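You operate a simulated robot arm through the tools that you are given. There is no shell and no other tool.

Carry out the task below with a simulated two-armed robot. There is one attempt and no reset: what you move stays moved.

## Task
Pour the milk over the potatoes and mash them smooth.
Fine: lid off on to the bench, empty the measuring jug; jug and masher back where they stood. Set down upright: measuring jug, masher. What is to be rubbed or washed off counts as gone when no trace of it is left.

It is judged by the outcome, as a careful person would: the job done as asked, and still so three seconds after it is handed in. It fails if anything else is knocked over, pushed out of place, dropped, spilled or broken. Lids that push on must go on centred and level and be pressed home; caps that screw on are set level and turned clockwise until they are tight.

## Robot
Two 7-joint arms with fingered hands on one trunk that stands fixed in place. Base frame: the origin is at the foot of the trunk, x ahead of it, y to its left, z up; the work surface is at about z = 91. Units: cm, degrees, N and s.
The left shoulder is at [8, 19.8, 150.4], the right one opposite. With the tool pointing down near the work surface each hand reaches from about 10 to 74 cm from the base axis, measured 20 degrees to its own side. Payload 4 kg a hand.
The TCP of each hand is the grasp point between the finger pads, 2.6 cm short of the fingertips. In the tool frame z runs along the fingers and y along their closing line. The gripper opens to 13.2 cm. The gripper's body begins 7.3 cm behind the TCP. The gripper is a hand of 4 fingers: y runs from the thumb to the fingers, the wrist lies at [0, 0, -23.9] in the tool frame, and closing takes about 1.5 s.
Orientation is that of the tool frame in the base frame, as [roll, pitch, yaw] about the fixed x, y, z axes, in that order (R = Rz(yaw) Ry(pitch) Rx(roll)). With the fingers straight down and closing along the base's y, the tool's x points along the base's -x, its y along +y and its z along -z.

## Interface
- The arms move only by the tool step_arm. It takes "left_plan", "right_plan" or both (then of equal length, played together; a hand with none holds still); each is a list of rows, each a list of 6 numbers: the shift along the tool's x, y, z in cm, then the turn, a rotation vector about the tool's x, y, z in degrees. In form: [[tx, ty, tz, wx, wy, wz], ...]. A call has 1 to 20 rows; each row shifts and turns the commanded pose from where the row before left it, along the tool's axes as they then stand. "left_jaw" and "right_jaw" are, for a hand that has rows, the opening, from 0 (shut) to 1 (fully open), set as the call begins (left out, the last holds). Rows are played at 5 a second. More than 5 cm and 8.6 degrees between two rows, or a gripper value outside its range, and nothing of the call is played. Where a pose cannot be reached the arm comes as near as it can. A force on the tool above 40 N (or 10 N above the force at the start of the call, whichever is more), or a blocked arm, ends the call early, and 0.2 s more pass. Each finger travels about 7.2 cm/s and halts on what it meets, pressing with about 30 N; the grip force reading is that of the motor and also rises with nothing between the fingers. The clock runs only during rows and for 0.2 s after the last one: add rows that do not move to give the fingers time. It gives the time, the measured TCP pose, the force on the tool (base axes), the opening and the grip force at its end, in the units of the frame above (readings bear some noise), with the torque about the TCP (base axes, N m) and any sound that the robot's microphone picked up.
- Cameras (640 x 400 px; columns grow to the right, rows downward): "scene" is now at [10.74, -0.53, 166.08]; the picture's right is [-0.08, -1.00, 0.00], its down [-0.76, 0.06, -0.64] and it looks along [0.64, -0.05, -0.77] (base axes); focal length 353 px, centre (320, 200). "left" rides on the left gripper at [-6.8, 0.2, -9.7] in its tool frame; the picture's right is [-0.02, -1.00, 0.00], its down [0.82, -0.02, -0.58] and it looks along [0.58, -0.01, 0.82] (tool axes); focal length 270 px, centre (320, 200). "right" rides on the right gripper at [6.8, 0.2, -9.7] in its tool frame; the picture's right is [-0.03, 1.00, 0.00], its down [-0.82, -0.02, -0.58] and it looks along [-0.58, -0.02, 0.82] (tool axes); focal length 270 px, centre (320, 200).
- grab_frame(camera): a new picture of that camera. No time passes.
- move_column(by): slides the trunk up (or, below 0, down) by that many cm; the arms and the scene camera ride with it, the base frame stays. It gives what a move gives, with no picture.
- set_fingers(finger1, finger2, finger3, thumb_bend, hand): sets how far each is bent, from 0 (flat) to 100 (curled in); at 30 the hand is open as for a grip, at 70 the pads meet at the TCP. One left out holds its place. A second passes; each finger stops where it meets its share of the squeeze, and holds until it gets a number again. A gripper value or a shape takes the hand back. It gives what a move gives, with no picture; readings hold the bend of each and the force on the fingers (four entries, about 0 where the hand has none), thumb and palm.
- preshape(shape, hand): the hand has 4 fingers and takes this shape, open, in about a second: jaw (thumb against the fingers, like two jaws); tri (thumb and two fingers); tip (a fingertip pinch); poke (one finger out to press); point (the index stretched); flat (the hand flat); cup (the hand cupped); fist (a fist). The gripper value then closes the fingers along that shape, each until it touches; the sizes above hold for jaw. It gives what a move gives, with no picture.
- aim_head(pan, tilt): turns the head with the scene camera to pan (to the left, within 86 degrees either way) and tilt (down, from -29 to 69), counted from straight ahead of the robot. It gives what a move gives.
- locate(camera, pixels): for up to 12 pixels [column, row] of the newest picture of that camera ("zoom" is the newest enlarged one), the place [x, y, z] in the base frame of the surface seen there, good to about 0.2 cm. No time passes.
- inspect(camera, box): a new picture of the part [left, top, right, bottom] of that camera's present view, enlarged. No time passes.
- sign_off(): hands the job in; it is judged then, once.

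Unless the task says otherwise, let go and move clear before handing in.

The tools are called after "Emit:" as a command line: name --argument value ..., lists and objects as JSON in quotes. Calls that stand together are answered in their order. step_arm: Moves the arms, as the interface text tells. Its arguments: {"type":"object","properties":{"left_plan":{"type":"array","items":{"type":"array","items":{"type":"number"}}},"left_jaw":{"type":"number"},"right_plan":{"type":"array","items":{"type":"array","items":{"type":"number"}}},"right_jaw":{"type":"number"}},"required":[]} The other tools are called the same way: move_column (by) slides the trunk up or down; preshape (shape, hand) gives the hand a shape; set_fingers (finger1, finger2, finger3, thumb_bend, hand) moves the fingers one by one; aim_head (pan, tilt) turns the head that bears the scene camera; grab_frame (camera) takes a picture; locate (camera, pixels) gives the place of the surface under pixels of a picture; inspect (camera, box) takes an enlarged picture of a part of a camera's view; sign_off () hands the job in.

At the start:

```text
t: 0.0
left_tool_pos: [58.78, 23.91, 124.19]
left_ee_rot: [-179.9, 0.1, 180.0]
left_force: [0.2, -0.8, -0.4]
left_wrist_torque: [0.01, -0.02, -0.04]
left_opening: 13.22
left_grip_force: 0.1
left_shape: jaw
left_bend: [30.0, 30.0, 30.0, 30.0]
left_finger forces: [0.0, 0.0, 0.1, 0.0, 0.0, 0.0]
right_tool_pos: [60.8, -25.13, 124.07]
right_ee_rot: [180.0, 0.0, -180.0]
right_force: [-0.4, 0.4, 0.5]
right_wrist_torque: [-0.01, -0.02, -0.01]
right_opening: 13.21
right_grip_force: 0.0
right_shape: jaw
right_bend: [30.0, 30.0, 30.0, 30.0]
right_finger forces: [0.1, 0.0, 0.0, 0.0, 0.1, 0.0]
trunk travel left (down, up): [-81.4, 2.6]
head pan, tilt: [-4.6, 50.0]
```

scene: 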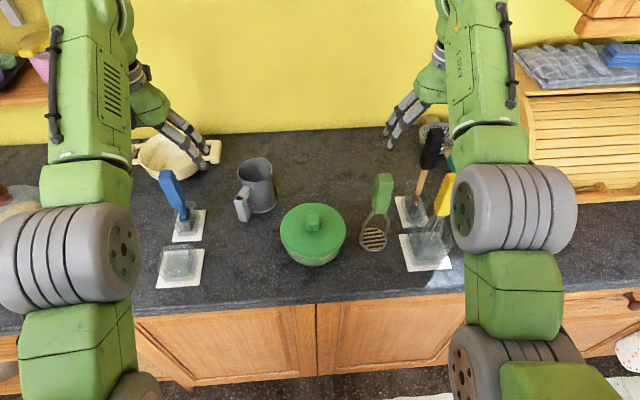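
right: 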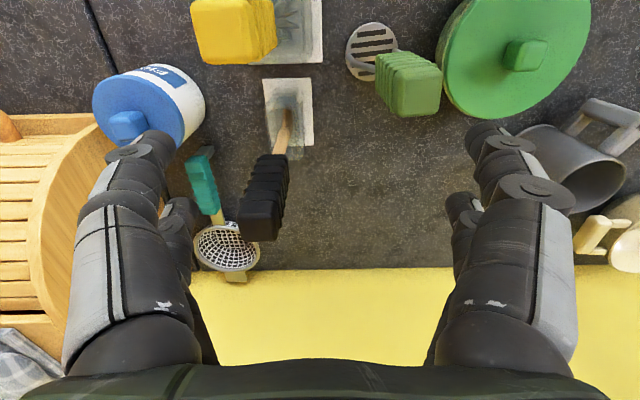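
left: 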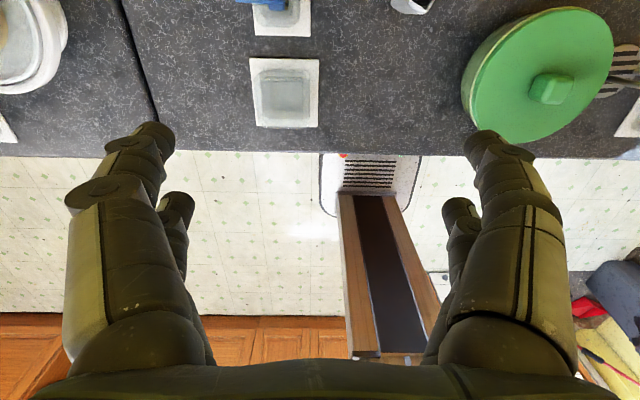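

The scene picture shows the green lidded pot near (313,235), a grey jug near (256,187), and a green-handled masher at (383,200) with its slotted head at (373,237). I'll enlarge these areas and measure places.

Emit:
inspect --camera "scene" --box '[220, 130, 420, 280]'

Emit:
locate --camera "scene" --pixels '[[313, 221], [313, 208], [285, 235], [343, 235], [313, 266], [256, 165], [242, 205], [256, 210], [383, 185], [373, 237], [380, 215], [313, 290]]'

```text
2.67 times, centred on (320, 205) of scene
```

zoom: 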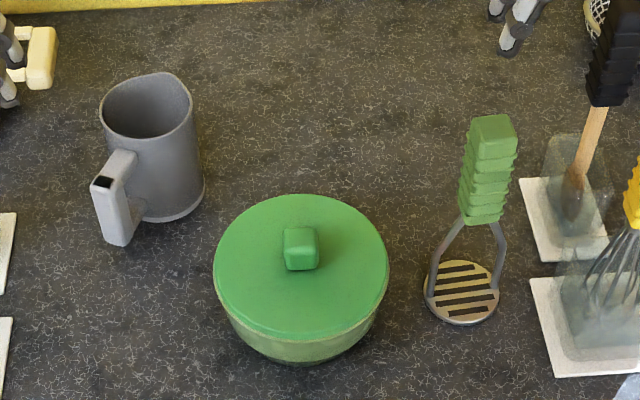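

```text
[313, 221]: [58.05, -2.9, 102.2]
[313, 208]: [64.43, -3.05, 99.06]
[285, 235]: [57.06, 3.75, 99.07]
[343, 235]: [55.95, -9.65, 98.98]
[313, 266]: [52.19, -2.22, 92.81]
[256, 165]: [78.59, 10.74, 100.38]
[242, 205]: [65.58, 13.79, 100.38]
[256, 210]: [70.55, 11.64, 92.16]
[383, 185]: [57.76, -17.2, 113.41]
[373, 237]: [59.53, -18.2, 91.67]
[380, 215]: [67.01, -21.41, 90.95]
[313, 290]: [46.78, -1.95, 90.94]
```

The jug at about (74,11.5), lidded bowl at about (57,-3) and masher at about (59,-18) are located. I'll zoom in closer on each one.

Emit:
inspect --camera "scene" --box '[225, 145, 289, 225]'

Emit:
inspect --camera "scene" --box '[340, 160, 420, 260]'

Emit:
inspect --camera "right" --box '[340, 0, 640, 230]'

Emit:
inspect --camera "scene" --box '[265, 190, 361, 275]'

```text
5.00 times, centred on (257, 185) of scene
```

zoom: 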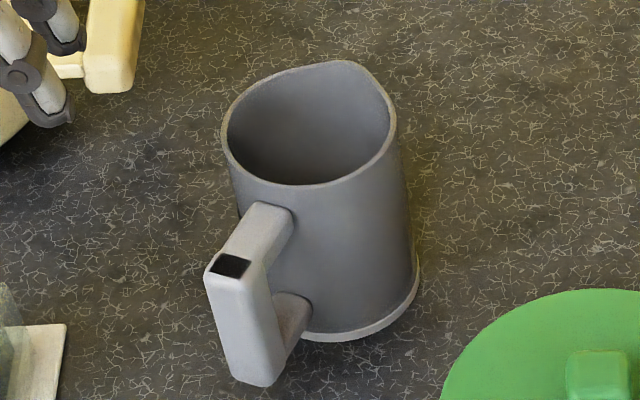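

```text
4.00 times, centred on (380, 210) of scene
```

zoom: 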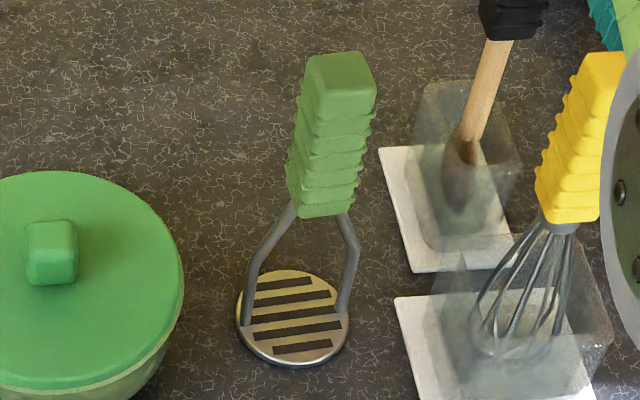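

```text
1.74 times, centred on (490, 115) of right
```

zoom: 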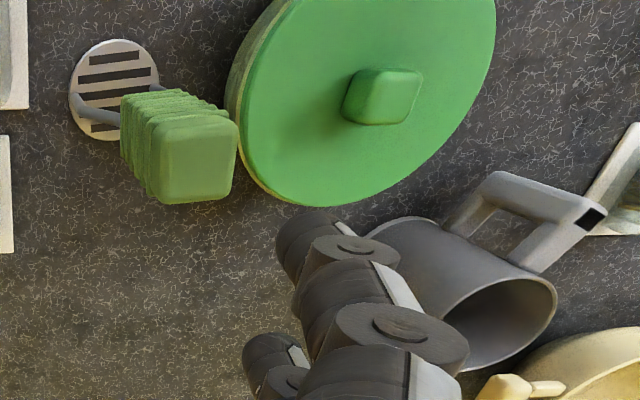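

```text
4.71 times, centred on (313, 232) of scene
```

zoom: 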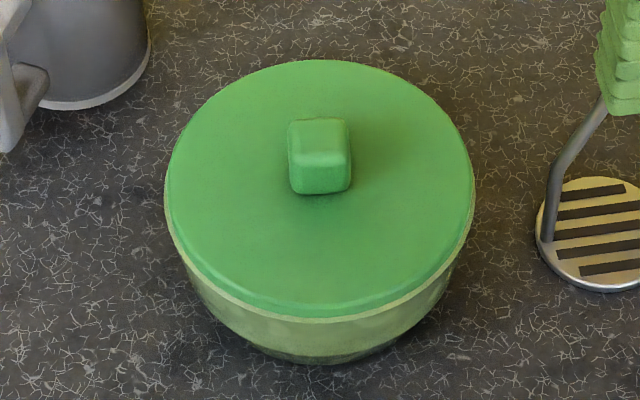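

Lid knob, jug with spout away from its handle, and masher are clear. I'll measure details with the zoom on the lid first.

Emit:
locate --camera "zoom" --pixels '[[318, 135], [292, 150], [346, 150], [320, 175], [305, 122], [340, 122], [320, 63], [168, 200], [472, 190], [320, 300], [320, 350], [320, 212]]'

Emit:
inspect --camera "scene" --box '[225, 145, 289, 225]'

```text
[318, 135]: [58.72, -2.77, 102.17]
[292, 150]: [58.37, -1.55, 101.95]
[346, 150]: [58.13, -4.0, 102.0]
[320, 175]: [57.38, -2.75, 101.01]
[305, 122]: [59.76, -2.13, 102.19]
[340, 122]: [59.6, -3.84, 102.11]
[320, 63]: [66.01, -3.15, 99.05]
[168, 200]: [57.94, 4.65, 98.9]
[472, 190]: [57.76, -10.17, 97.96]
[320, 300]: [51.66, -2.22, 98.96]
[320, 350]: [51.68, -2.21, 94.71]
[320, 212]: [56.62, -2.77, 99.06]
```

```text
5.00 times, centred on (257, 185) of scene
```

zoom: 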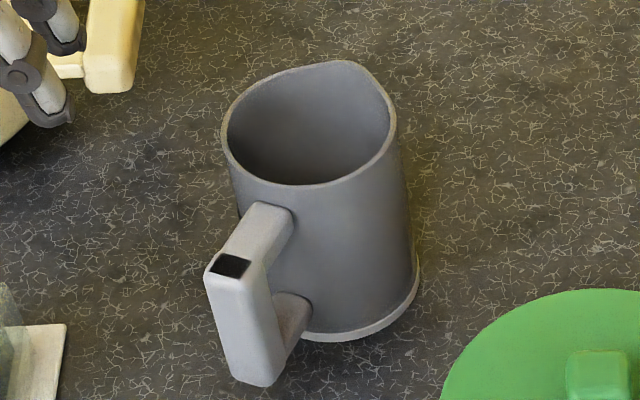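

Lid centre is about (58.6,-2.8), top z 99.05, knob top 102.2. Now measuring the jug in this zoom.

Emit:
locate --camera "zoom" --pixels '[[225, 130], [394, 130], [310, 186], [340, 62], [230, 265], [250, 238], [240, 320], [262, 380], [262, 225], [365, 330], [415, 290], [310, 250]]'

Emit:
inspect --camera "scene" --box '[340, 160, 420, 260]'

```text
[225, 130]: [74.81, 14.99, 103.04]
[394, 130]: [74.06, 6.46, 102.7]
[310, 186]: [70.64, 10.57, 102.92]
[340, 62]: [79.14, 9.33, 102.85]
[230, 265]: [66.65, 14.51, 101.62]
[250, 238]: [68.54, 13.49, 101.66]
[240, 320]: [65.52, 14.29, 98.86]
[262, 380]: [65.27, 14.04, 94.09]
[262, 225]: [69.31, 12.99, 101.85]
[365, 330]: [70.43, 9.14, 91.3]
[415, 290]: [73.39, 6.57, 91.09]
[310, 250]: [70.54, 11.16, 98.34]
```

```text
4.00 times, centred on (380, 210) of scene
```

zoom: 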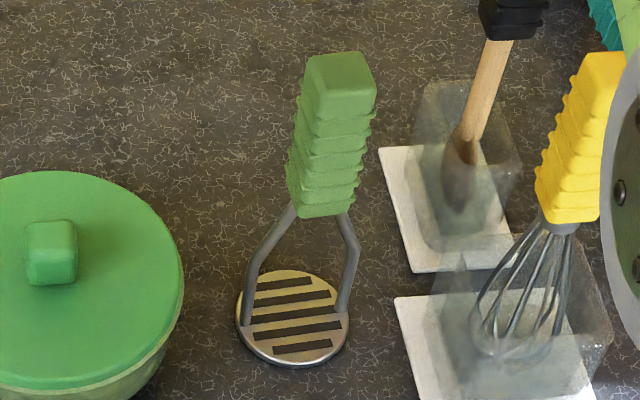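

Jug rim at z 102.9, centre about (74.6,10.6), handle bar near (66.3,14.1) from z 93.5 to 101.7. Now measuring the masher.

Emit:
locate --camera "zoom" --pixels '[[340, 65], [310, 85], [372, 90], [340, 108], [315, 210], [325, 150], [240, 315], [347, 325], [295, 280], [290, 362], [300, 200], [350, 205]]'

Emit:
inspect --camera "right" --box '[320, 0, 480, 130]'

```text
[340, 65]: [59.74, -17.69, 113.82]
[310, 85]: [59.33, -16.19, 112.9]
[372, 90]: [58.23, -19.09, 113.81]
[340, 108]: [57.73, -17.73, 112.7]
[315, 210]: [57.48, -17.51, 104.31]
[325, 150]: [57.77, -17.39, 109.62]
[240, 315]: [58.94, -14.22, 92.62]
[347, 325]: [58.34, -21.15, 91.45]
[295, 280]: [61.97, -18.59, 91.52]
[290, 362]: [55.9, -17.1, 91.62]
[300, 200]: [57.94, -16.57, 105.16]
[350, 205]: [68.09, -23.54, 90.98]
```

```text
3.08 times, centred on (400, 65) of right
```

zoom: 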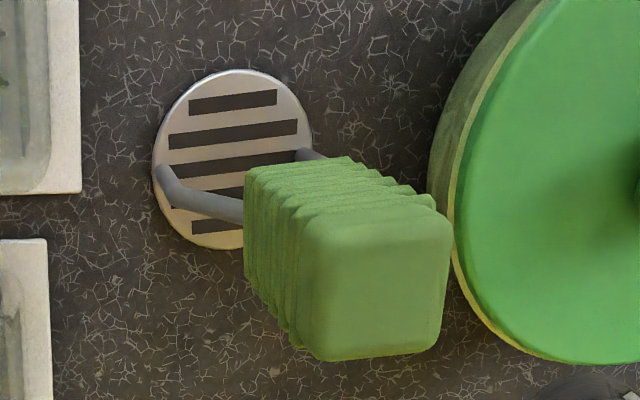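

The masher handle centre is about (59.0,-17.7), top z 113.8, and its disc is about 6.8 cm across. First the lid: I bring the right hand over the knob at (58.6,-2.8), half opened.

Emit:
step_arm --right_plan '[[0.44, 4.466, 0, 0, 0, 0], [0.44, 4.466, 0, 0, 0, 0], [0.44, 4.466, 0, 0, 0, 0], [0.44, 4.466, 0, 0, 0, 0], [0.44, 4.466, 0, 0, 0, 0], [0, 0, 4, 0, 0, 0], [0, 0, 4, 0, 0, 0], [0, 0, 2, 0, 0, 0], [0, 0, 0, 0, 0, 0]]' --right_jaw 0.5

Emit:
grab_frame --camera "right"

Emit:
grab_frame --camera "scene"

```text
t: 2.0
left_tool_pos: [58.76, 23.95, 124.06]
left_ee_rot: [180.0, 0.1, 179.9]
left_force: [1.0, 0.0, 0.3]
left_wrist_torque: [-0.01, 0.01, 0.0]
left_opening: 13.17
left_grip_force: 0.2
left_shape: jaw
left_bend: [30.0, 30.0, 30.0, 30.0]
left_finger forces: [0.0, 0.1, 0.1, 0.1, 0.0, 0.1]
right_tool_pos: [58.81, -2.75, 114.01]
right_ee_rot: [180.0, 0.0, -180.0]
right_force: [0.2, 0.1, -0.4]
right_wrist_torque: [-0.01, -0.04, 0.04]
right_opening: 6.66
right_grip_force: 0.0
right_shape: jaw
right_bend: [73.0, 73.0, 73.0, 70.0]
right_finger forces: [0.0, 0.1, 0.0, 0.0, 0.1, 0.0]
trunk travel left (down, up): [-81.4, 2.6]
head pan, tilt: [-4.6, 50.0]
```

```text
taken
```

right: 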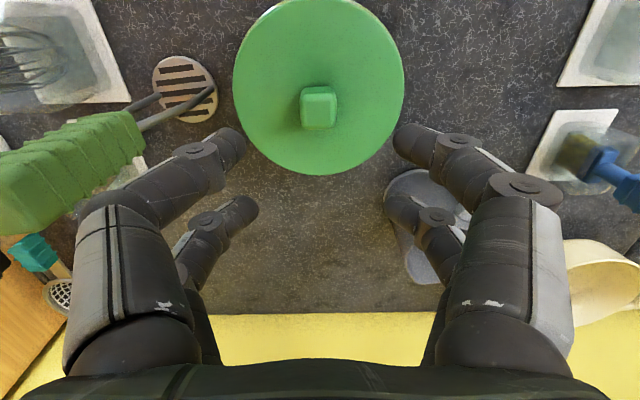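

```text
taken
```

scene: 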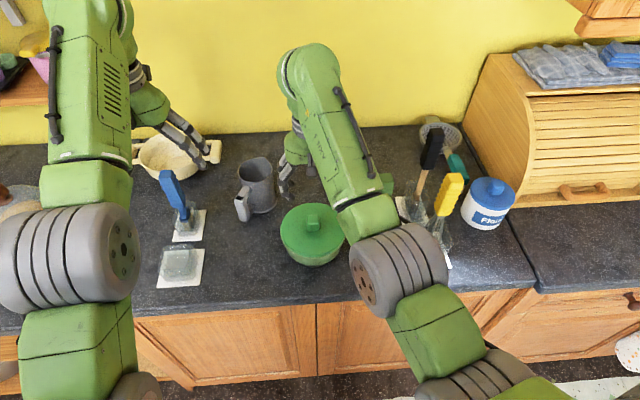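

The hand is centred over the knob at (318,105) in the right picture. I'll measure where the fingertips sit to know their spacing along x before lowering.

Emit:
locate --camera "right" --pixels '[[232, 140], [245, 203], [405, 135], [395, 205], [318, 108], [318, 88], [310, 122], [318, 10], [318, 168], [190, 150], [450, 140], [205, 220]]'

Emit:
inspect --camera "right" --box '[160, 80, 480, 280]'

```text
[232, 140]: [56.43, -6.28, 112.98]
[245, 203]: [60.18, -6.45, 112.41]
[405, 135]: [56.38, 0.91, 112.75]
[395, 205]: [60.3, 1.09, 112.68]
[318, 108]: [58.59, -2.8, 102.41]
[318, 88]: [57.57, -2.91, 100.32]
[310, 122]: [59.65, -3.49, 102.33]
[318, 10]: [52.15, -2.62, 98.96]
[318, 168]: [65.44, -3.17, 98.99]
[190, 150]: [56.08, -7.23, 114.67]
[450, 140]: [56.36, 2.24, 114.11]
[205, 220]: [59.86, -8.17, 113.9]
```

```text
2.00 times, centred on (320, 180) of right
```

zoom: 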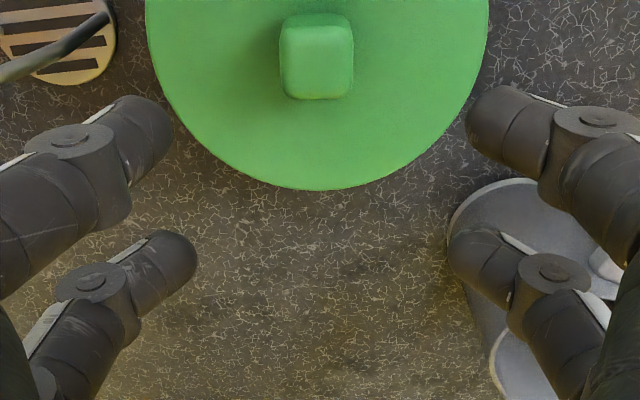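

Finger pairs sit about ±2 cm along x of the TCP, so both pairs would only nip the edges of the 2.7 cm knob. I'll try the pinch shape in free air to see how it stands.

Emit:
preshape --shape "tip" --hand "right"

Emit:
grab_frame --camera "right"

```text
t: 2.9
left_tool_pos: [58.92, 23.85, 124.03]
left_ee_rot: [-179.9, 0.2, 179.9]
left_force: [-0.3, 0.1, 0.1]
left_wrist_torque: [-0.04, 0.0, -0.04]
left_opening: 13.2
left_grip_force: 0.1
left_shape: jaw
left_bend: [30.0, 30.0, 30.0, 30.0]
left_finger forces: [0.0, 0.0, 0.0, 0.0, 0.0, 0.1]
right_tool_pos: [58.92, -2.69, 114.08]
right_ee_rot: [180.0, -0.1, -179.9]
right_force: [-0.4, 0.3, -0.2]
right_wrist_torque: [0.0, 0.01, 0.03]
right_opening: 13.2
right_grip_force: 0.0
right_shape: tip
right_bend: [30.0, 30.0, 30.0, 30.0]
right_finger forces: [0.0, 0.0, 0.0, 0.0, 0.0, 0.0]
trunk travel left (down, up): [-81.4, 2.6]
head pan, tilt: [-4.6, 50.0]
```

```text
taken
```

right: 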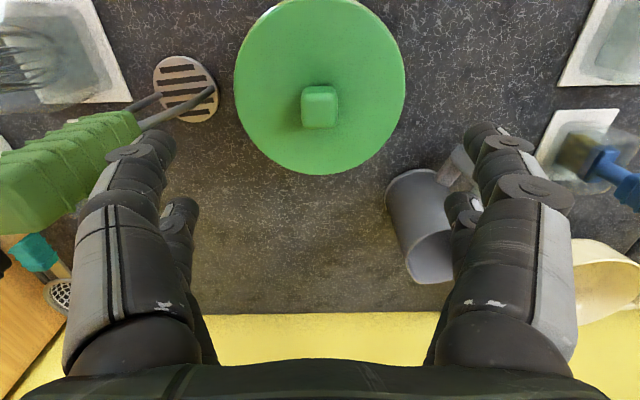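

In "tip" shape the hand opened wide again. I'll close it partly in the air to see how the fingertips come together.

Emit:
step_arm --right_plan '[[0, 0, 0, 0, 0, 0], [0, 0, 0, 0, 0, 0], [0, 0, 0, 0, 0, 0], [0, 0, 0, 0, 0, 0], [0, 0, 0, 0, 0, 0], [0, 0, 0, 0, 0, 0]]' --right_jaw 0.25

Emit:
grab_frame --camera "right"

```text
t: 4.3
left_tool_pos: [58.78, 23.93, 124.17]
left_ee_rot: [180.0, 0.1, 180.0]
left_force: [-0.4, 0.6, 0.3]
left_wrist_torque: [-0.04, -0.02, 0.0]
left_opening: 13.16
left_grip_force: 0.1
left_shape: jaw
left_bend: [30.0, 30.0, 30.0, 30.0]
left_finger forces: [0.1, 0.0, 0.1, 0.0, 0.1, 0.0]
right_tool_pos: [58.88, -2.83, 114.1]
right_ee_rot: [-179.9, 0.0, -179.9]
right_force: [-0.1, 0.2, -0.2]
right_wrist_torque: [-0.02, 0.0, -0.02]
right_opening: 3.35
right_grip_force: 0.2
right_shape: tip
right_bend: [73.0, 73.0, 73.0, 70.0]
right_finger forces: [0.0, 0.0, 0.0, 0.0, 0.0, 0.0]
trunk travel left (down, up): [-81.4, 2.6]
head pan, tilt: [-4.6, 50.0]
```

```text
taken
```

right: 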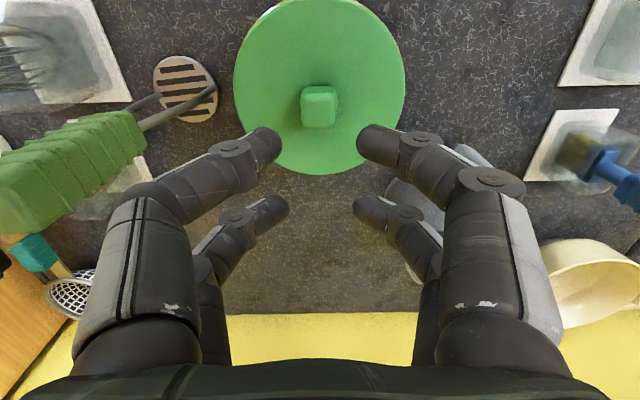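

All four digits close the same way, in two pairs at about ±1.85 cm along tool x. I'll shift 1.4 cm forward so the front pair straddles the knob, and lower to just over the lid.

Emit:
preshape --shape "jaw" --hand "right"

Emit:
step_arm --right_plan '[[-1.4, 0, 0, 0, 0, 0], [0, 0, 0, 0, 0, 0], [0, 0, 0, 0, 0, 0], [0, 0, 4, 0, 0, 0], [0, 0, 4, 0, 0, 0], [0, 0, 2, 0, 0, 0], [0, 0, 1, 0, 0, 0], [0, 0, 0, 0, 0, 0]]' --right_jaw 0.4

Emit:
grab_frame --camera "right"

Emit:
grab_frame --camera "scene"

```text
t: 5.2
left_tool_pos: [58.77, 23.84, 124.02]
left_ee_rot: [-180.0, 0.1, 180.0]
left_force: [-0.1, 0.5, -0.8]
left_wrist_torque: [0.01, 0.0, -0.04]
left_opening: 13.19
left_grip_force: 0.1
left_shape: jaw
left_bend: [30.0, 30.0, 30.0, 30.0]
left_finger forces: [0.0, 0.0, 0.0, 0.0, 0.0, 0.0]
right_tool_pos: [58.92, -2.74, 114.02]
right_ee_rot: [179.9, 0.0, -179.9]
right_force: [-0.3, -0.3, -0.2]
right_wrist_torque: [0.0, 0.0, -0.03]
right_opening: 13.18
right_grip_force: 0.0
right_shape: jaw
right_bend: [30.0, 30.0, 30.0, 30.0]
right_finger forces: [0.0, 0.0, 0.0, 0.1, 0.1, 0.0]
trunk travel left (down, up): [-81.4, 2.6]
head pan, tilt: [-4.6, 50.0]
```

```text
t: 7.0
left_tool_pos: [58.81, 23.92, 124.12]
left_ee_rot: [-180.0, 0.0, 180.0]
left_force: [0.5, -0.1, -0.4]
left_wrist_torque: [0.02, 0.0, 0.0]
left_opening: 13.23
left_grip_force: 0.0
left_shape: jaw
left_bend: [30.0, 30.0, 30.0, 30.0]
left_finger forces: [0.0, 0.1, 0.1, 0.1, 0.0, 0.0]
right_tool_pos: [60.17, -2.78, 103.07]
right_ee_rot: [-179.9, 0.0, -180.0]
right_force: [0.2, 0.0, 0.2]
right_wrist_torque: [0.0, 0.01, -0.02]
right_opening: 5.31
right_grip_force: 0.0
right_shape: jaw
right_bend: [73.0, 73.0, 73.0, 70.0]
right_finger forces: [0.1, 0.0, 0.0, 0.0, 0.1, 0.0]
trunk travel left (down, up): [-81.4, 2.6]
head pan, tilt: [-4.6, 50.0]
```

```text
taken
```

right: 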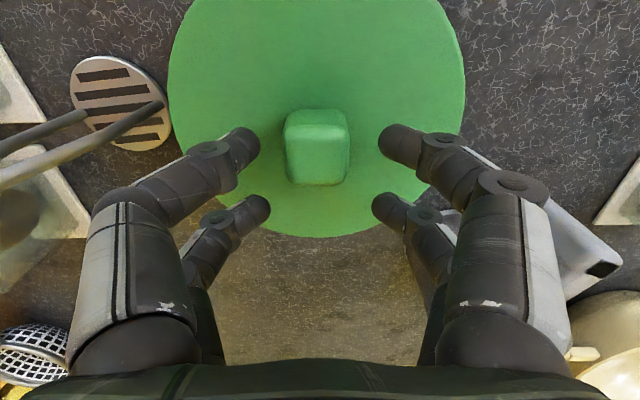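

```text
taken
```

scene: 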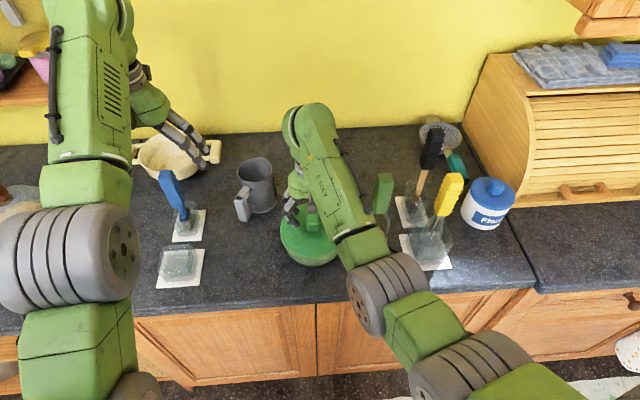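

The front finger pair at rows ~145 is level with the knob at (317,148). I lower 0.8 cm more and close on the knob.

Emit:
step_arm --right_plan '[[0, 0, 0.8, 0, 0, 0], [0, 0, 0, 0, 0, 0]]'

Emit:
step_arm --right_plan '[[0, 0, 0, 0, 0, 0], [0, 0, 0, 0, 0, 0], [0, 0, 0, 0, 0, 0], [0, 0, 0, 0, 0, 0], [0, 0, 0, 0, 0, 0], [0, 0, 0, 0, 0, 0], [0, 0, 0, 0, 0, 0]]' --right_jaw 0.0

Emit:
grab_frame --camera "right"

```text
t: 7.6
left_tool_pos: [58.91, 23.88, 123.97]
left_ee_rot: [-180.0, 0.0, -179.9]
left_force: [-0.1, 0.7, 0.5]
left_wrist_torque: [0.01, -0.01, -0.02]
left_opening: 13.21
left_grip_force: 0.0
left_shape: jaw
left_bend: [30.0, 30.0, 30.0, 30.0]
left_finger forces: [0.0, 0.1, 0.1, 0.0, 0.1, 0.0]
right_tool_pos: [60.24, -2.73, 102.26]
right_ee_rot: [179.9, 0.1, 179.9]
right_force: [0.8, 0.6, -0.5]
right_wrist_torque: [0.02, 0.04, 0.02]
right_opening: 5.28
right_grip_force: 0.0
right_shape: jaw
right_bend: [73.0, 73.0, 73.0, 70.0]
right_finger forces: [0.0, 0.1, 0.0, 0.0, 0.1, 0.0]
trunk travel left (down, up): [-81.4, 2.6]
head pan, tilt: [-4.6, 50.0]
```

```text
t: 9.2
left_tool_pos: [58.8, 23.84, 123.92]
left_ee_rot: [-180.0, 0.2, -180.0]
left_force: [0.4, 0.1, 0.8]
left_wrist_torque: [0.0, 0.01, 0.02]
left_opening: 13.18
left_grip_force: 0.0
left_shape: jaw
left_bend: [30.0, 30.0, 30.0, 30.0]
left_finger forces: [0.1, 0.0, 0.0, 0.0, 0.0, 0.0]
right_tool_pos: [60.18, -2.82, 102.15]
right_ee_rot: [-179.9, 0.0, -180.0]
right_force: [0.7, 0.6, 0.1]
right_wrist_torque: [-0.01, 0.0, 0.02]
right_opening: 1.14
right_grip_force: 30.4
right_shape: jaw
right_bend: [73.0, 61.0, 61.0, 70.0]
right_finger forces: [26.6, 0.0, 0.1, 0.0, 26.7, 0.0]
trunk travel left (down, up): [-81.4, 2.6]
head pan, tilt: [-4.6, 50.0]
```

```text
taken
```

right: 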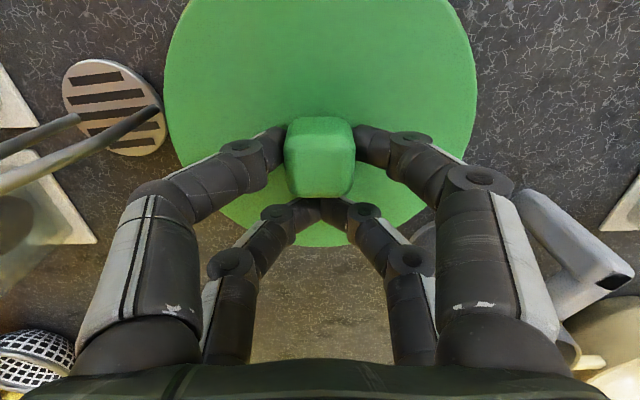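

Finger 1 and the thumb hold the knob with 26 N. I lift slowly by 2 cm to see whether the lid comes free of the bowl.

Emit:
step_arm --right_plan '[[0, 0, -0.5, 0, 0, 0], [0, 0, -0.5, 0, 0, 0], [0, 0, -0.5, 0, 0, 0], [0, 0, -0.5, 0, 0, 0], [0, 0, 0, 0, 0, 0]]'

Emit:
grab_frame --camera "scene"

Emit:
grab_frame --camera "right"

```text
t: 10.4
left_tool_pos: [58.8, 23.99, 123.97]
left_ee_rot: [-180.0, 0.1, 180.0]
left_force: [-0.7, -0.3, 0.3]
left_wrist_torque: [0.02, 0.01, 0.03]
left_opening: 13.19
left_grip_force: 0.0
left_shape: jaw
left_bend: [30.0, 30.0, 30.0, 30.0]
left_finger forces: [0.0, 0.0, 0.0, 0.1, 0.0, 0.0]
right_tool_pos: [60.16, -2.79, 104.31]
right_ee_rot: [-180.0, 0.0, 180.0]
right_force: [-0.4, -0.9, -0.8]
right_wrist_torque: [0.0, 0.01, 0.01]
right_opening: 1.16
right_grip_force: 30.4
right_shape: jaw
right_bend: [73.0, 61.0, 61.0, 70.0]
right_finger forces: [26.7, 0.0, 0.0, 0.0, 26.7, 0.0]
trunk travel left (down, up): [-81.4, 2.6]
head pan, tilt: [-4.6, 50.0]
```

```text
taken
```

scene: 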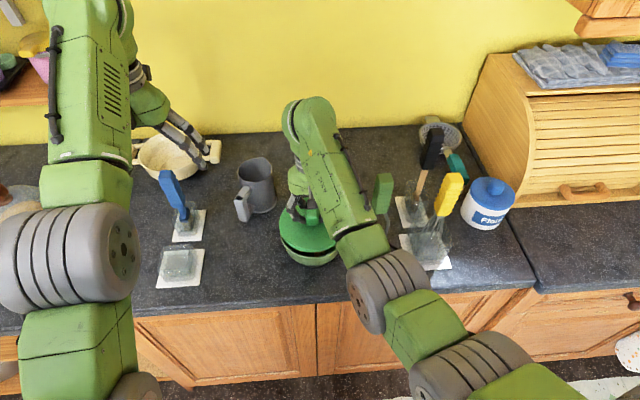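

```text
taken
```

right: 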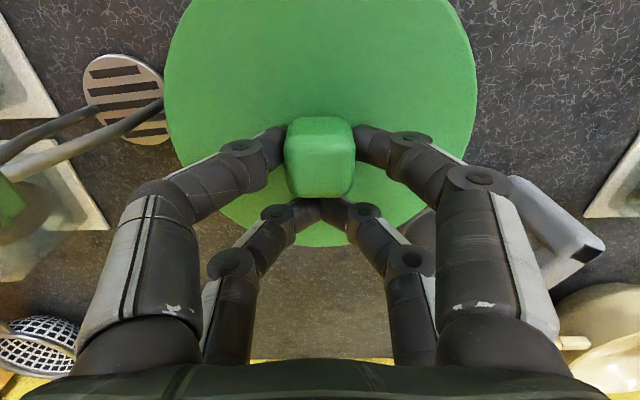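

The lid follows the hand; I zoom in to confirm the bowl stayed on the bench.

Emit:
inspect --camera "scene" --box '[250, 190, 370, 280]'

```text
4.44 times, centred on (310, 235) of scene
```

zoom: 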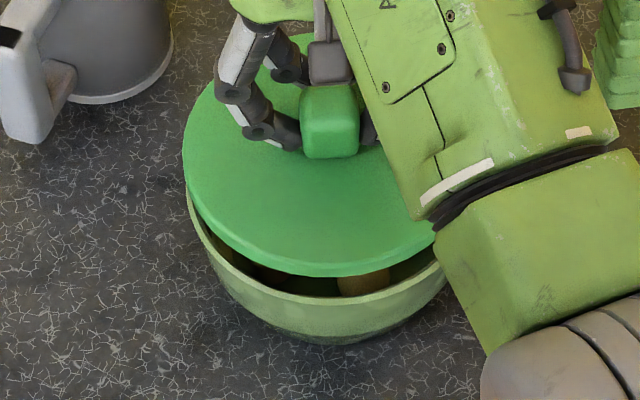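

The bowl stayed and a potato shows at the gap. I check the free space behind the bowl and masher for setting down the lid.

Emit:
locate --camera "scene" --pixels '[[397, 199], [404, 228], [400, 237], [360, 165], [350, 150], [392, 172], [275, 180], [205, 262], [207, 212], [245, 265], [300, 150], [380, 150]]'

Emit:
inspect --camera "scene" --box '[330, 110, 450, 260]'

```text
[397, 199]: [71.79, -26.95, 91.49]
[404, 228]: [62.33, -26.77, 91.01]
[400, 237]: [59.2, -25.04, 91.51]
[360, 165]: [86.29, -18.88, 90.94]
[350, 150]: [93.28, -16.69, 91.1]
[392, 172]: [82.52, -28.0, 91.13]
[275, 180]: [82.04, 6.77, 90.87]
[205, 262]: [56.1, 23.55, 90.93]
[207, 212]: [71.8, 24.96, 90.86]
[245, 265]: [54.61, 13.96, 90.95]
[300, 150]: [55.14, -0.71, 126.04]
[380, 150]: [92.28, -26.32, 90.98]
```

```text
2.67 times, centred on (390, 185) of scene
```

zoom: 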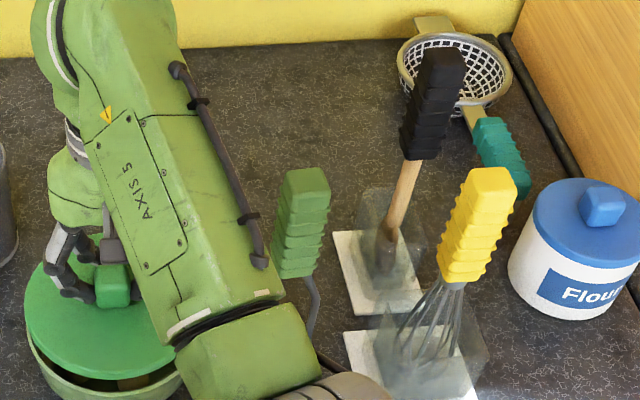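

I need to know how high the right forearm runs over the masher before lowering anything. Measuring points on the forearm and checking the free area.

Emit:
locate --camera "scene" --pixels '[[315, 130], [330, 170], [345, 200], [365, 240], [385, 290], [430, 330], [372, 205], [384, 225], [400, 260], [460, 360]]'

```text
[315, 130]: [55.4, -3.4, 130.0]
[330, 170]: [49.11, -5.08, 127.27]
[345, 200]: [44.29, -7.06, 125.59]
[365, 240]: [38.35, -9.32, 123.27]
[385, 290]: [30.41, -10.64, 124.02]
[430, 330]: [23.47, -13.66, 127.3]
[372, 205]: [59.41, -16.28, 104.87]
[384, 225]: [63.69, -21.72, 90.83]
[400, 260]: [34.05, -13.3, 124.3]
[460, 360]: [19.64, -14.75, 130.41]
```

The forearm would pass over the tall masher if I set the lid at the back, so the free patch left-front of the bowl around (53.5,13.5) is safer. I move the left hand aside and raise the lid.

Emit:
step_arm --left_plan '[[0, 3, -0.8, 0, 0, 0], [0, 3, -0.8, 0, 0, 0], [0, 3, -0.8, 0, 0, 0], [0, 3, -0.8, 0, 0, 0], [0, 3, -0.8, 0, 0, 0], [0, 0, 0, 0, 0, 0]]' --right_plan '[[0, 0, -1.5, 0, 0, 0], [0, 0, -1.5, 0, 0, 0], [0, 0, -1.5, 0, 0, 0], [0, 0, -1.5, 0, 0, 0], [0, 0, -1.5, 0, 0, 0], [0, 0, 0, 0, 0, 0]]'

Emit:
grab_frame --camera "scene"

Emit:
grab_frame --camera "right"

Emit:
grab_frame --camera "left"

```text
t: 11.8
left_tool_pos: [61.54, 38.55, 125.25]
left_ee_rot: [179.9, 0.2, -180.0]
left_force: [-0.8, -0.2, 0.4]
left_wrist_torque: [-0.01, 0.01, 0.0]
left_opening: 13.2
left_grip_force: 0.0
left_shape: jaw
left_bend: [30.0, 30.0, 30.0, 30.0]
left_finger forces: [0.0, 0.1, 0.0, 0.0, 0.0, 0.0]
left hand out of reach, approached as far as the arm can: row 1, 2, 3, 4, 5
right_tool_pos: [60.15, -2.8, 111.75]
right_ee_rot: [-180.0, 0.0, -180.0]
right_force: [0.7, 0.8, -0.6]
right_wrist_torque: [0.01, 0.02, -0.01]
right_opening: 1.18
right_grip_force: 29.8
right_shape: jaw
right_bend: [73.0, 61.0, 61.0, 70.0]
right_finger forces: [26.6, 0.0, 0.0, 0.1, 26.7, 0.0]
trunk travel left (down, up): [-81.4, 2.6]
head pan, tilt: [-4.6, 50.0]
```

```text
taken
```

scene: 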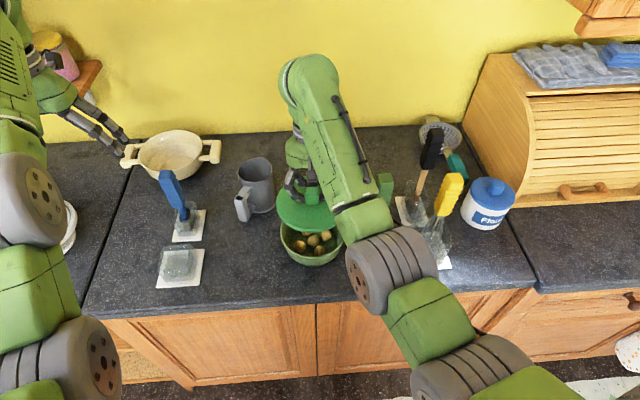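

```text
taken
```

right: 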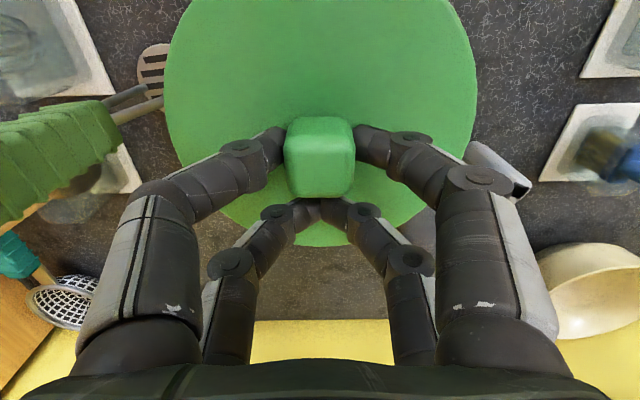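

```text
taken
```

left: 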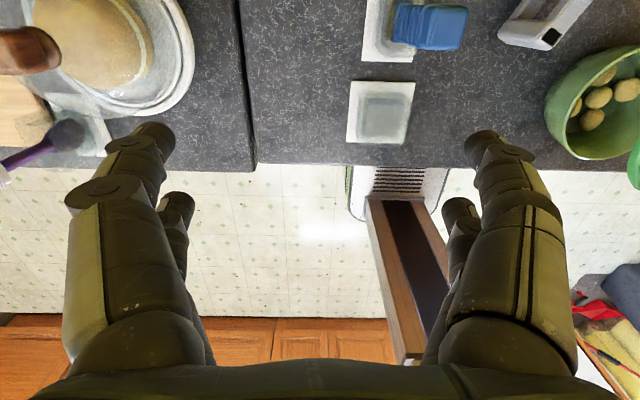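

Potatoes are visible in the bowl, and the way is clear. I carry the lid over to (53.5,13.5) and lower it to a few cm above the bench.

Emit:
step_arm --right_plan '[[1.0, 3.26, 0, 0, 0, 0], [1.0, 3.26, 0, 0, 0, 0], [1.0, 3.26, 0, 0, 0, 0], [1.0, 3.26, 0, 0, 0, 0], [1.0, 3.26, 0, 0, 0, 0], [0, 0, 3.4, 0, 0, 0], [0, 0, 3.4, 0, 0, 0], [0, 0, 3.4, 0, 0, 0], [0, 0, 2.5, 0, 0, 0], [0, 0, 0, 0, 0, 0]]'

Emit:
grab_frame --camera "scene"

Emit:
grab_frame --camera "right"

```text
t: 14.0
left_tool_pos: [61.7, 38.53, 125.33]
left_ee_rot: [179.9, 0.1, -179.9]
left_force: [-0.2, -0.3, 0.6]
left_wrist_torque: [0.03, 0.0, 0.02]
left_opening: 13.17
left_grip_force: 0.1
left_shape: jaw
left_bend: [30.0, 30.0, 30.0, 30.0]
left_finger forces: [0.0, 0.0, 0.0, 0.0, 0.0, 0.0]
right_tool_pos: [55.07, 13.5, 99.13]
right_ee_rot: [180.0, 0.0, 179.9]
right_force: [-0.2, -0.2, -1.8]
right_wrist_torque: [-0.01, -0.01, 0.02]
right_opening: 1.17
right_grip_force: 30.2
right_shape: jaw
right_bend: [73.0, 61.0, 61.0, 70.0]
right_finger forces: [26.7, 0.0, 0.0, 0.0, 26.7, 0.0]
trunk travel left (down, up): [-81.4, 2.6]
head pan, tilt: [-4.6, 50.0]
```

```text
taken
```

scene: 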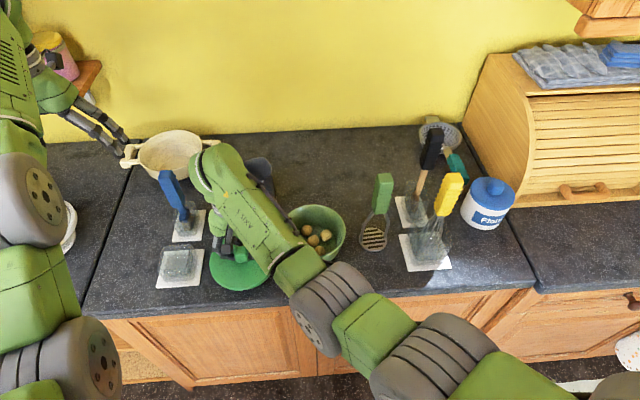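

```text
taken
```

right: 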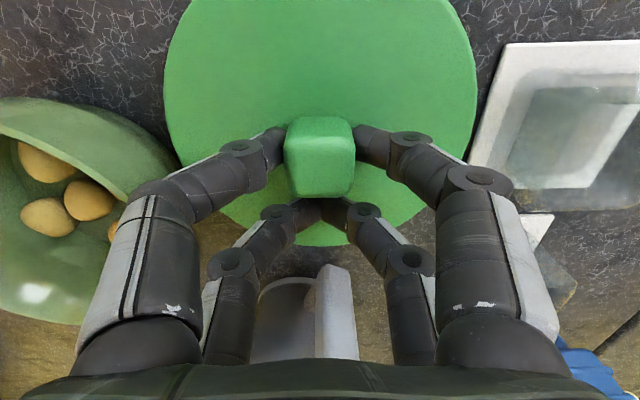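

The lid is over the spot, about 4 cm above the bench. I check the bench edge and the forearm clearance before lowering fully.

Emit:
locate --camera "scene" --pixels '[[238, 290], [238, 300], [238, 285], [212, 270], [203, 270], [285, 270], [310, 240]]'

Emit:
inspect --camera "scene" --box '[150, 150, 390, 310]'

```text
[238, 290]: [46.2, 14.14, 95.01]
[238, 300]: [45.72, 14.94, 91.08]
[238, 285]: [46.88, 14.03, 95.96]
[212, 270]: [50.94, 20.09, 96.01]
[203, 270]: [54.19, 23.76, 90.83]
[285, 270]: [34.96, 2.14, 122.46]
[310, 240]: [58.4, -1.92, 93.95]
```

```text
2.50 times, centred on (270, 230) of scene
```

zoom: 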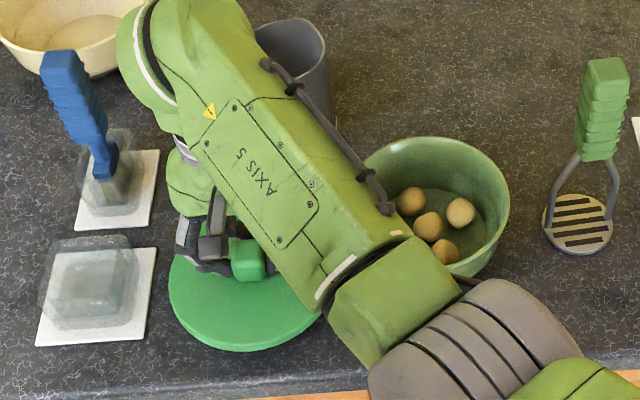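

There are about 1.5 cm of bench in front of the lid; I shift it 1 cm further in and lower until it touches.

Emit:
step_arm --right_plan '[[-0.8, 0, 0, 0, 0, 0], [0, 0, 1.0, 0, 0, 0], [0, 0, 1.0, 0, 0, 0], [0, 0, 0.8, 0, 0, 0], [0, 0, 0.3, 0, 0, 0], [0, 0, 0.3, 0, 0, 0], [0, 0, 0.3, 0, 0, 0]]'

Emit:
inspect --camera "scene" --box '[190, 220, 310, 310]'

```text
t: 15.6
left_tool_pos: [61.38, 38.53, 125.3]
left_ee_rot: [179.9, 0.4, -179.8]
left_force: [0.2, -0.9, 0.1]
left_wrist_torque: [0.0, 0.01, 0.03]
left_opening: 13.2
left_grip_force: 0.1
left_shape: jaw
left_bend: [30.0, 30.0, 30.0, 30.0]
left_finger forces: [0.0, 0.0, 0.0, 0.0, 0.0, 0.1]
right_tool_pos: [56.04, 13.47, 95.65]
right_ee_rot: [179.9, 0.2, 179.9]
right_force: [0.3, -0.5, 8.8]
right_wrist_torque: [-0.05, 0.14, 0.0]
right_opening: 1.17
right_grip_force: 29.8
right_shape: jaw
right_bend: [73.0, 61.0, 61.0, 70.0]
right_finger forces: [28.7, 0.1, 0.1, 0.1, 29.8, 0.1]
trunk travel left (down, up): [-81.4, 2.6]
head pan, tilt: [-4.6, 50.0]
```

```text
4.44 times, centred on (250, 265) of scene
```

zoom: 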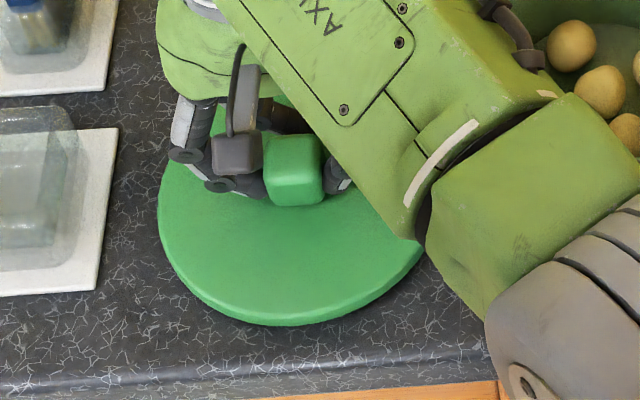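

The lid rests on the bench (8.8 N upward). I open the hand and lift clear.

Emit:
step_arm --right_plan '[[0, 0, -0.1, 0, 0, 0], [0, 0, 0, 0, 0, 0], [0, 0, 0, 0, 0, 0], [0, 0, 0, 0, 0, 0], [0, 0, 0, 0, 0, 0]]' --right_jaw 0.4

Emit:
step_arm --right_plan '[[0, 0, -1, 0, 0, 0], [0, 0, -3, 0, 0, 0], [0, 0, -4, 0, 0, 0], [0, 0, -4, 0, 0, 0], [0, 0, -4, 0, 0, 0], [0, 0, -4, 0, 0, 0], [0, 0, -4, 0, 0, 0], [0, 0, 0, 0, 0, 0]]'

Emit:
grab_frame --camera "scene"

Emit:
grab_frame --camera "right"

```text
t: 16.8
left_tool_pos: [61.63, 38.65, 125.2]
left_ee_rot: [179.9, 0.3, -179.9]
left_force: [0.1, -0.6, -0.7]
left_wrist_torque: [0.01, -0.01, 0.01]
left_opening: 13.19
left_grip_force: 0.0
left_shape: jaw
left_bend: [30.0, 30.0, 30.0, 30.0]
left_finger forces: [0.1, 0.0, 0.1, 0.0, 0.0, 0.0]
right_tool_pos: [56.1, 13.56, 95.41]
right_ee_rot: [-180.0, -0.1, 179.9]
right_force: [-0.5, 0.4, 0.7]
right_wrist_torque: [0.01, 0.03, -0.01]
right_opening: 5.22
right_grip_force: 0.0
right_shape: jaw
right_bend: [73.0, 73.0, 73.0, 70.0]
right_finger forces: [0.0, 0.1, 0.0, 0.0, 0.0, 0.1]
trunk travel left (down, up): [-81.4, 2.6]
head pan, tilt: [-4.6, 50.0]
```

```text
t: 18.6
left_tool_pos: [61.59, 38.6, 125.24]
left_ee_rot: [180.0, 0.3, -179.9]
left_force: [1.1, 0.6, 0.2]
left_wrist_torque: [0.02, 0.03, 0.0]
left_opening: 13.19
left_grip_force: 0.0
left_shape: jaw
left_bend: [30.0, 30.0, 30.0, 30.0]
left_finger forces: [0.1, 0.0, 0.0, 0.1, 0.1, 0.0]
right_tool_pos: [55.88, 13.4, 119.5]
right_ee_rot: [-180.0, 0.1, -179.9]
right_force: [0.4, 0.4, 0.0]
right_wrist_torque: [-0.01, -0.01, 0.0]
right_opening: 5.22
right_grip_force: 0.2
right_shape: jaw
right_bend: [73.0, 73.0, 73.0, 70.0]
right_finger forces: [0.0, 0.0, 0.0, 0.1, 0.0, 0.0]
trunk travel left (down, up): [-81.4, 2.6]
head pan, tilt: [-4.6, 50.0]
```

```text
taken
```

scene: 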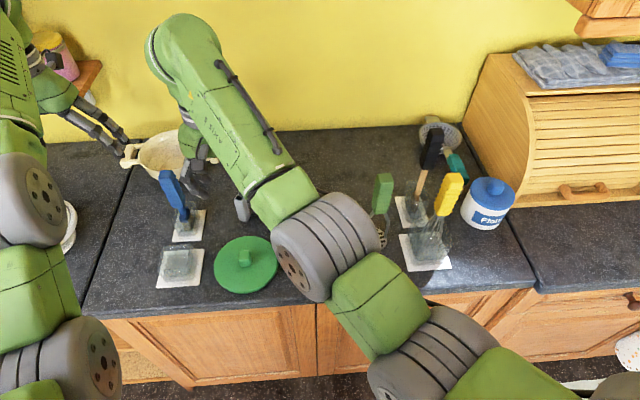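

```text
taken
```

right: 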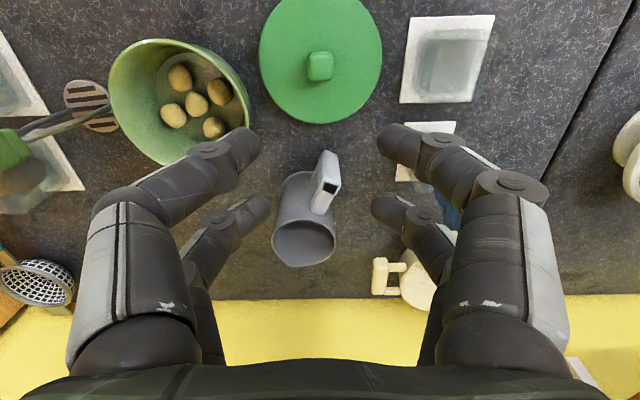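

The lid sits flat at (245,265). I zoom into the jug from the right camera to see its spout, handle and contents.

Emit:
inspect --camera "right" --box '[255, 135, 375, 275]'

Emit:
inspect --camera "right" --box '[95, 25, 265, 175]'

```text
2.86 times, centred on (315, 205) of right
```

zoom: 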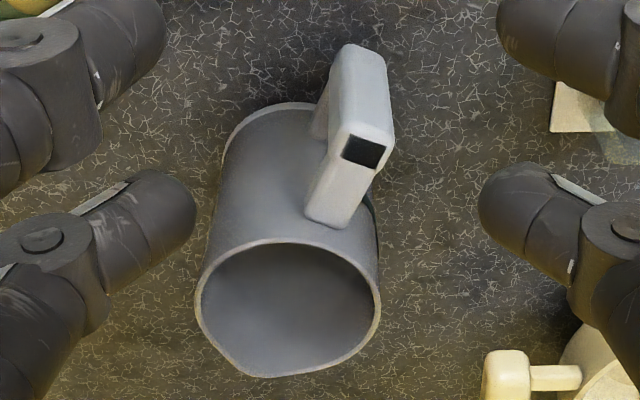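

```text
2.67 times, centred on (180, 100) of right
```

zoom: 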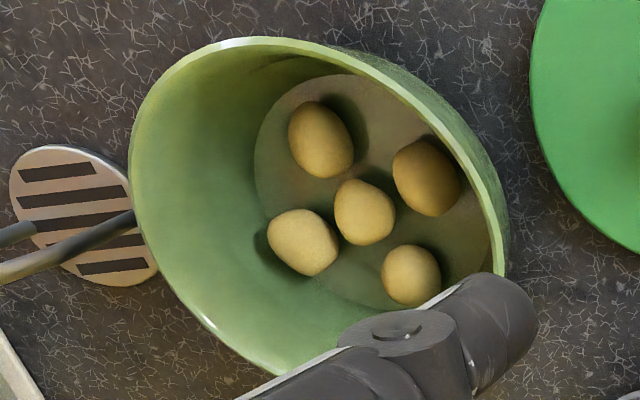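

The spout is opposite the handle, and five small potatoes lie on the bowl's floor. I measure the handle bar, rim and bowl from this view.

Emit:
locate --camera "right" --pixels '[[326, 158], [337, 170], [329, 187], [321, 200], [318, 162], [333, 160], [305, 232], [290, 258], [300, 225], [333, 240], [320, 232], [322, 156]]'

Emit:
locate --camera "right" --pixels '[[110, 100], [160, 44], [243, 90], [170, 160], [180, 77], [172, 115], [197, 93], [213, 127], [221, 90], [190, 130], [205, 60], [140, 80]]'

```text
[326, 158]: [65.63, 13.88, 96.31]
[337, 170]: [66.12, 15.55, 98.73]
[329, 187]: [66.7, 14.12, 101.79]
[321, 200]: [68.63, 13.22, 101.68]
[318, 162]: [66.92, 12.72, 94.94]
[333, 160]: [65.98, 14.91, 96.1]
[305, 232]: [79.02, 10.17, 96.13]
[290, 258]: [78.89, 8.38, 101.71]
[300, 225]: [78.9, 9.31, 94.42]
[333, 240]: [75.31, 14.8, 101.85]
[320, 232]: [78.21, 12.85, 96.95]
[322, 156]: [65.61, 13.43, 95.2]
```

```text
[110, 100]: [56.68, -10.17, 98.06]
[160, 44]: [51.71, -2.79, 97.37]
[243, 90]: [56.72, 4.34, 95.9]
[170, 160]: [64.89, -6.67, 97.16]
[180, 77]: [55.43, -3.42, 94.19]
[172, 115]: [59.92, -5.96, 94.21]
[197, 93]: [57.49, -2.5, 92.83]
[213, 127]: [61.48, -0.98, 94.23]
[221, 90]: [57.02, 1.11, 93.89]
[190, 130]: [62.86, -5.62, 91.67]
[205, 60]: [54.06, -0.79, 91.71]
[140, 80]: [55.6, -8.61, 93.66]
```

The handle bar centres on about (66.7,14.1), z 93.5–101.8, 2.3 cm wide, and its direction from the jug axis is about 156°. I move the right hand back to its side, and measure the left neighbours of the jug (brush and tray).

Emit:
step_arm --right_plan '[[0, -4.5, -0.3, 0, 0, 0], [0, -4.5, -0.3, 0, 0, 0], [0, -4.5, -0.3, 0, 0, 0], [0, -4.5, -0.3, 0, 0, 0], [0, -4.5, -0.3, 0, 0, 0], [0, -4.5, 0, 0, 0, 0], [0, -4.5, 0, 0, 0, 0], [0, -4.5, 0, 0, 0, 0], [0, -3, 0, 0, 0, 0]]'

Emit:
grab_frame --camera "scene"

Emit:
locate --camera "scene" --pixels '[[166, 174], [178, 190], [188, 215], [175, 240], [207, 215], [165, 262], [192, 250], [204, 250], [140, 155], [245, 250], [245, 290], [313, 265]]'

```text
t: 20.6
left_tool_pos: [61.62, 38.49, 125.28]
left_ee_rot: [179.9, 0.3, -179.9]
left_force: [0.2, 0.2, -0.2]
left_wrist_torque: [0.0, 0.03, -0.02]
left_opening: 13.17
left_grip_force: 0.1
left_shape: jaw
left_bend: [30.0, 30.0, 30.0, 30.0]
left_finger forces: [0.0, 0.1, 0.0, 0.1, 0.0, 0.1]
right_tool_pos: [55.96, -25.55, 121.04]
right_ee_rot: [179.9, 0.0, -180.0]
right_force: [0.3, -0.5, 0.3]
right_wrist_torque: [0.03, 0.0, 0.02]
right_opening: 5.24
right_grip_force: 0.0
right_shape: jaw
right_bend: [73.0, 73.0, 73.0, 70.0]
right_finger forces: [0.1, 0.0, 0.0, 0.1, 0.0, 0.1]
trunk travel left (down, up): [-81.4, 2.6]
head pan, tilt: [-4.6, 50.0]
```

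```text
taken
```

scene: 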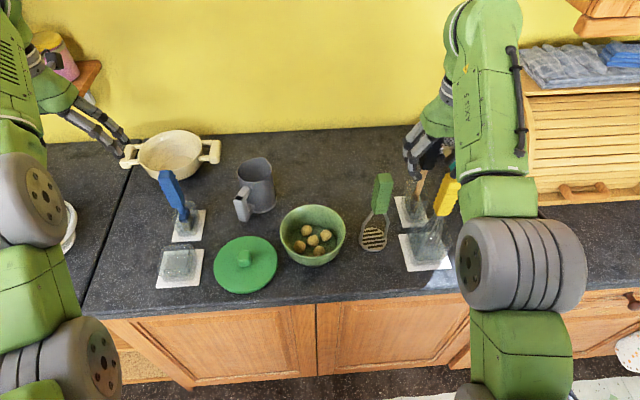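

```text
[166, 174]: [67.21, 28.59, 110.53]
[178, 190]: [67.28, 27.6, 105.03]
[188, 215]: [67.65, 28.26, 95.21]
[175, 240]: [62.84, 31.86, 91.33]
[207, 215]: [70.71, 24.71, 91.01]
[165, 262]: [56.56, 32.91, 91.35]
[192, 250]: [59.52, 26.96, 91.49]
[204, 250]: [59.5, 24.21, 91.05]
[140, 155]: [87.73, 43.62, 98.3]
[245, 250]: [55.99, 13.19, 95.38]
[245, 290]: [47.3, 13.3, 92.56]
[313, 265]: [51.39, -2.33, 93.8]
```

The brush at (67,28) stands up to z 111, clear of the corridor to the jug handle. I bring the left hand back towards its first place to see how it tracks.

Emit:
step_arm --left_plan '[[0, -3, 0.8, 0, 0, 0], [0, -3, 0.8, 0, 0, 0], [0, -3, 0.8, 0, 0, 0], [0, -3, 0.8, 0, 0, 0], [0, -3, 0.8, 0, 0, 0], [0, 0, 0, 0, 0, 0]]' --left_jaw 0.5

```text
t: 22.0
left_tool_pos: [61.68, 23.5, 121.33]
left_ee_rot: [180.0, 0.1, -180.0]
left_force: [-0.5, -0.5, 0.5]
left_wrist_torque: [-0.03, -0.01, 0.02]
left_opening: 6.68
left_grip_force: 0.1
left_shape: jaw
left_bend: [73.0, 73.0, 73.0, 70.0]
left_finger forces: [0.0, 0.1, 0.0, 0.0, 0.1, 0.0]
right_tool_pos: [55.81, -25.59, 121.14]
right_ee_rot: [-180.0, 0.0, -180.0]
right_force: [0.7, -0.6, -0.3]
right_wrist_torque: [-0.02, 0.03, -0.04]
right_opening: 5.24
right_grip_force: 0.0
right_shape: jaw
right_bend: [73.0, 73.0, 73.0, 70.0]
right_finger forces: [0.0, 0.0, 0.1, 0.1, 0.1, 0.1]
trunk travel left (down, up): [-81.4, 2.6]
head pan, tilt: [-4.6, 50.0]
```

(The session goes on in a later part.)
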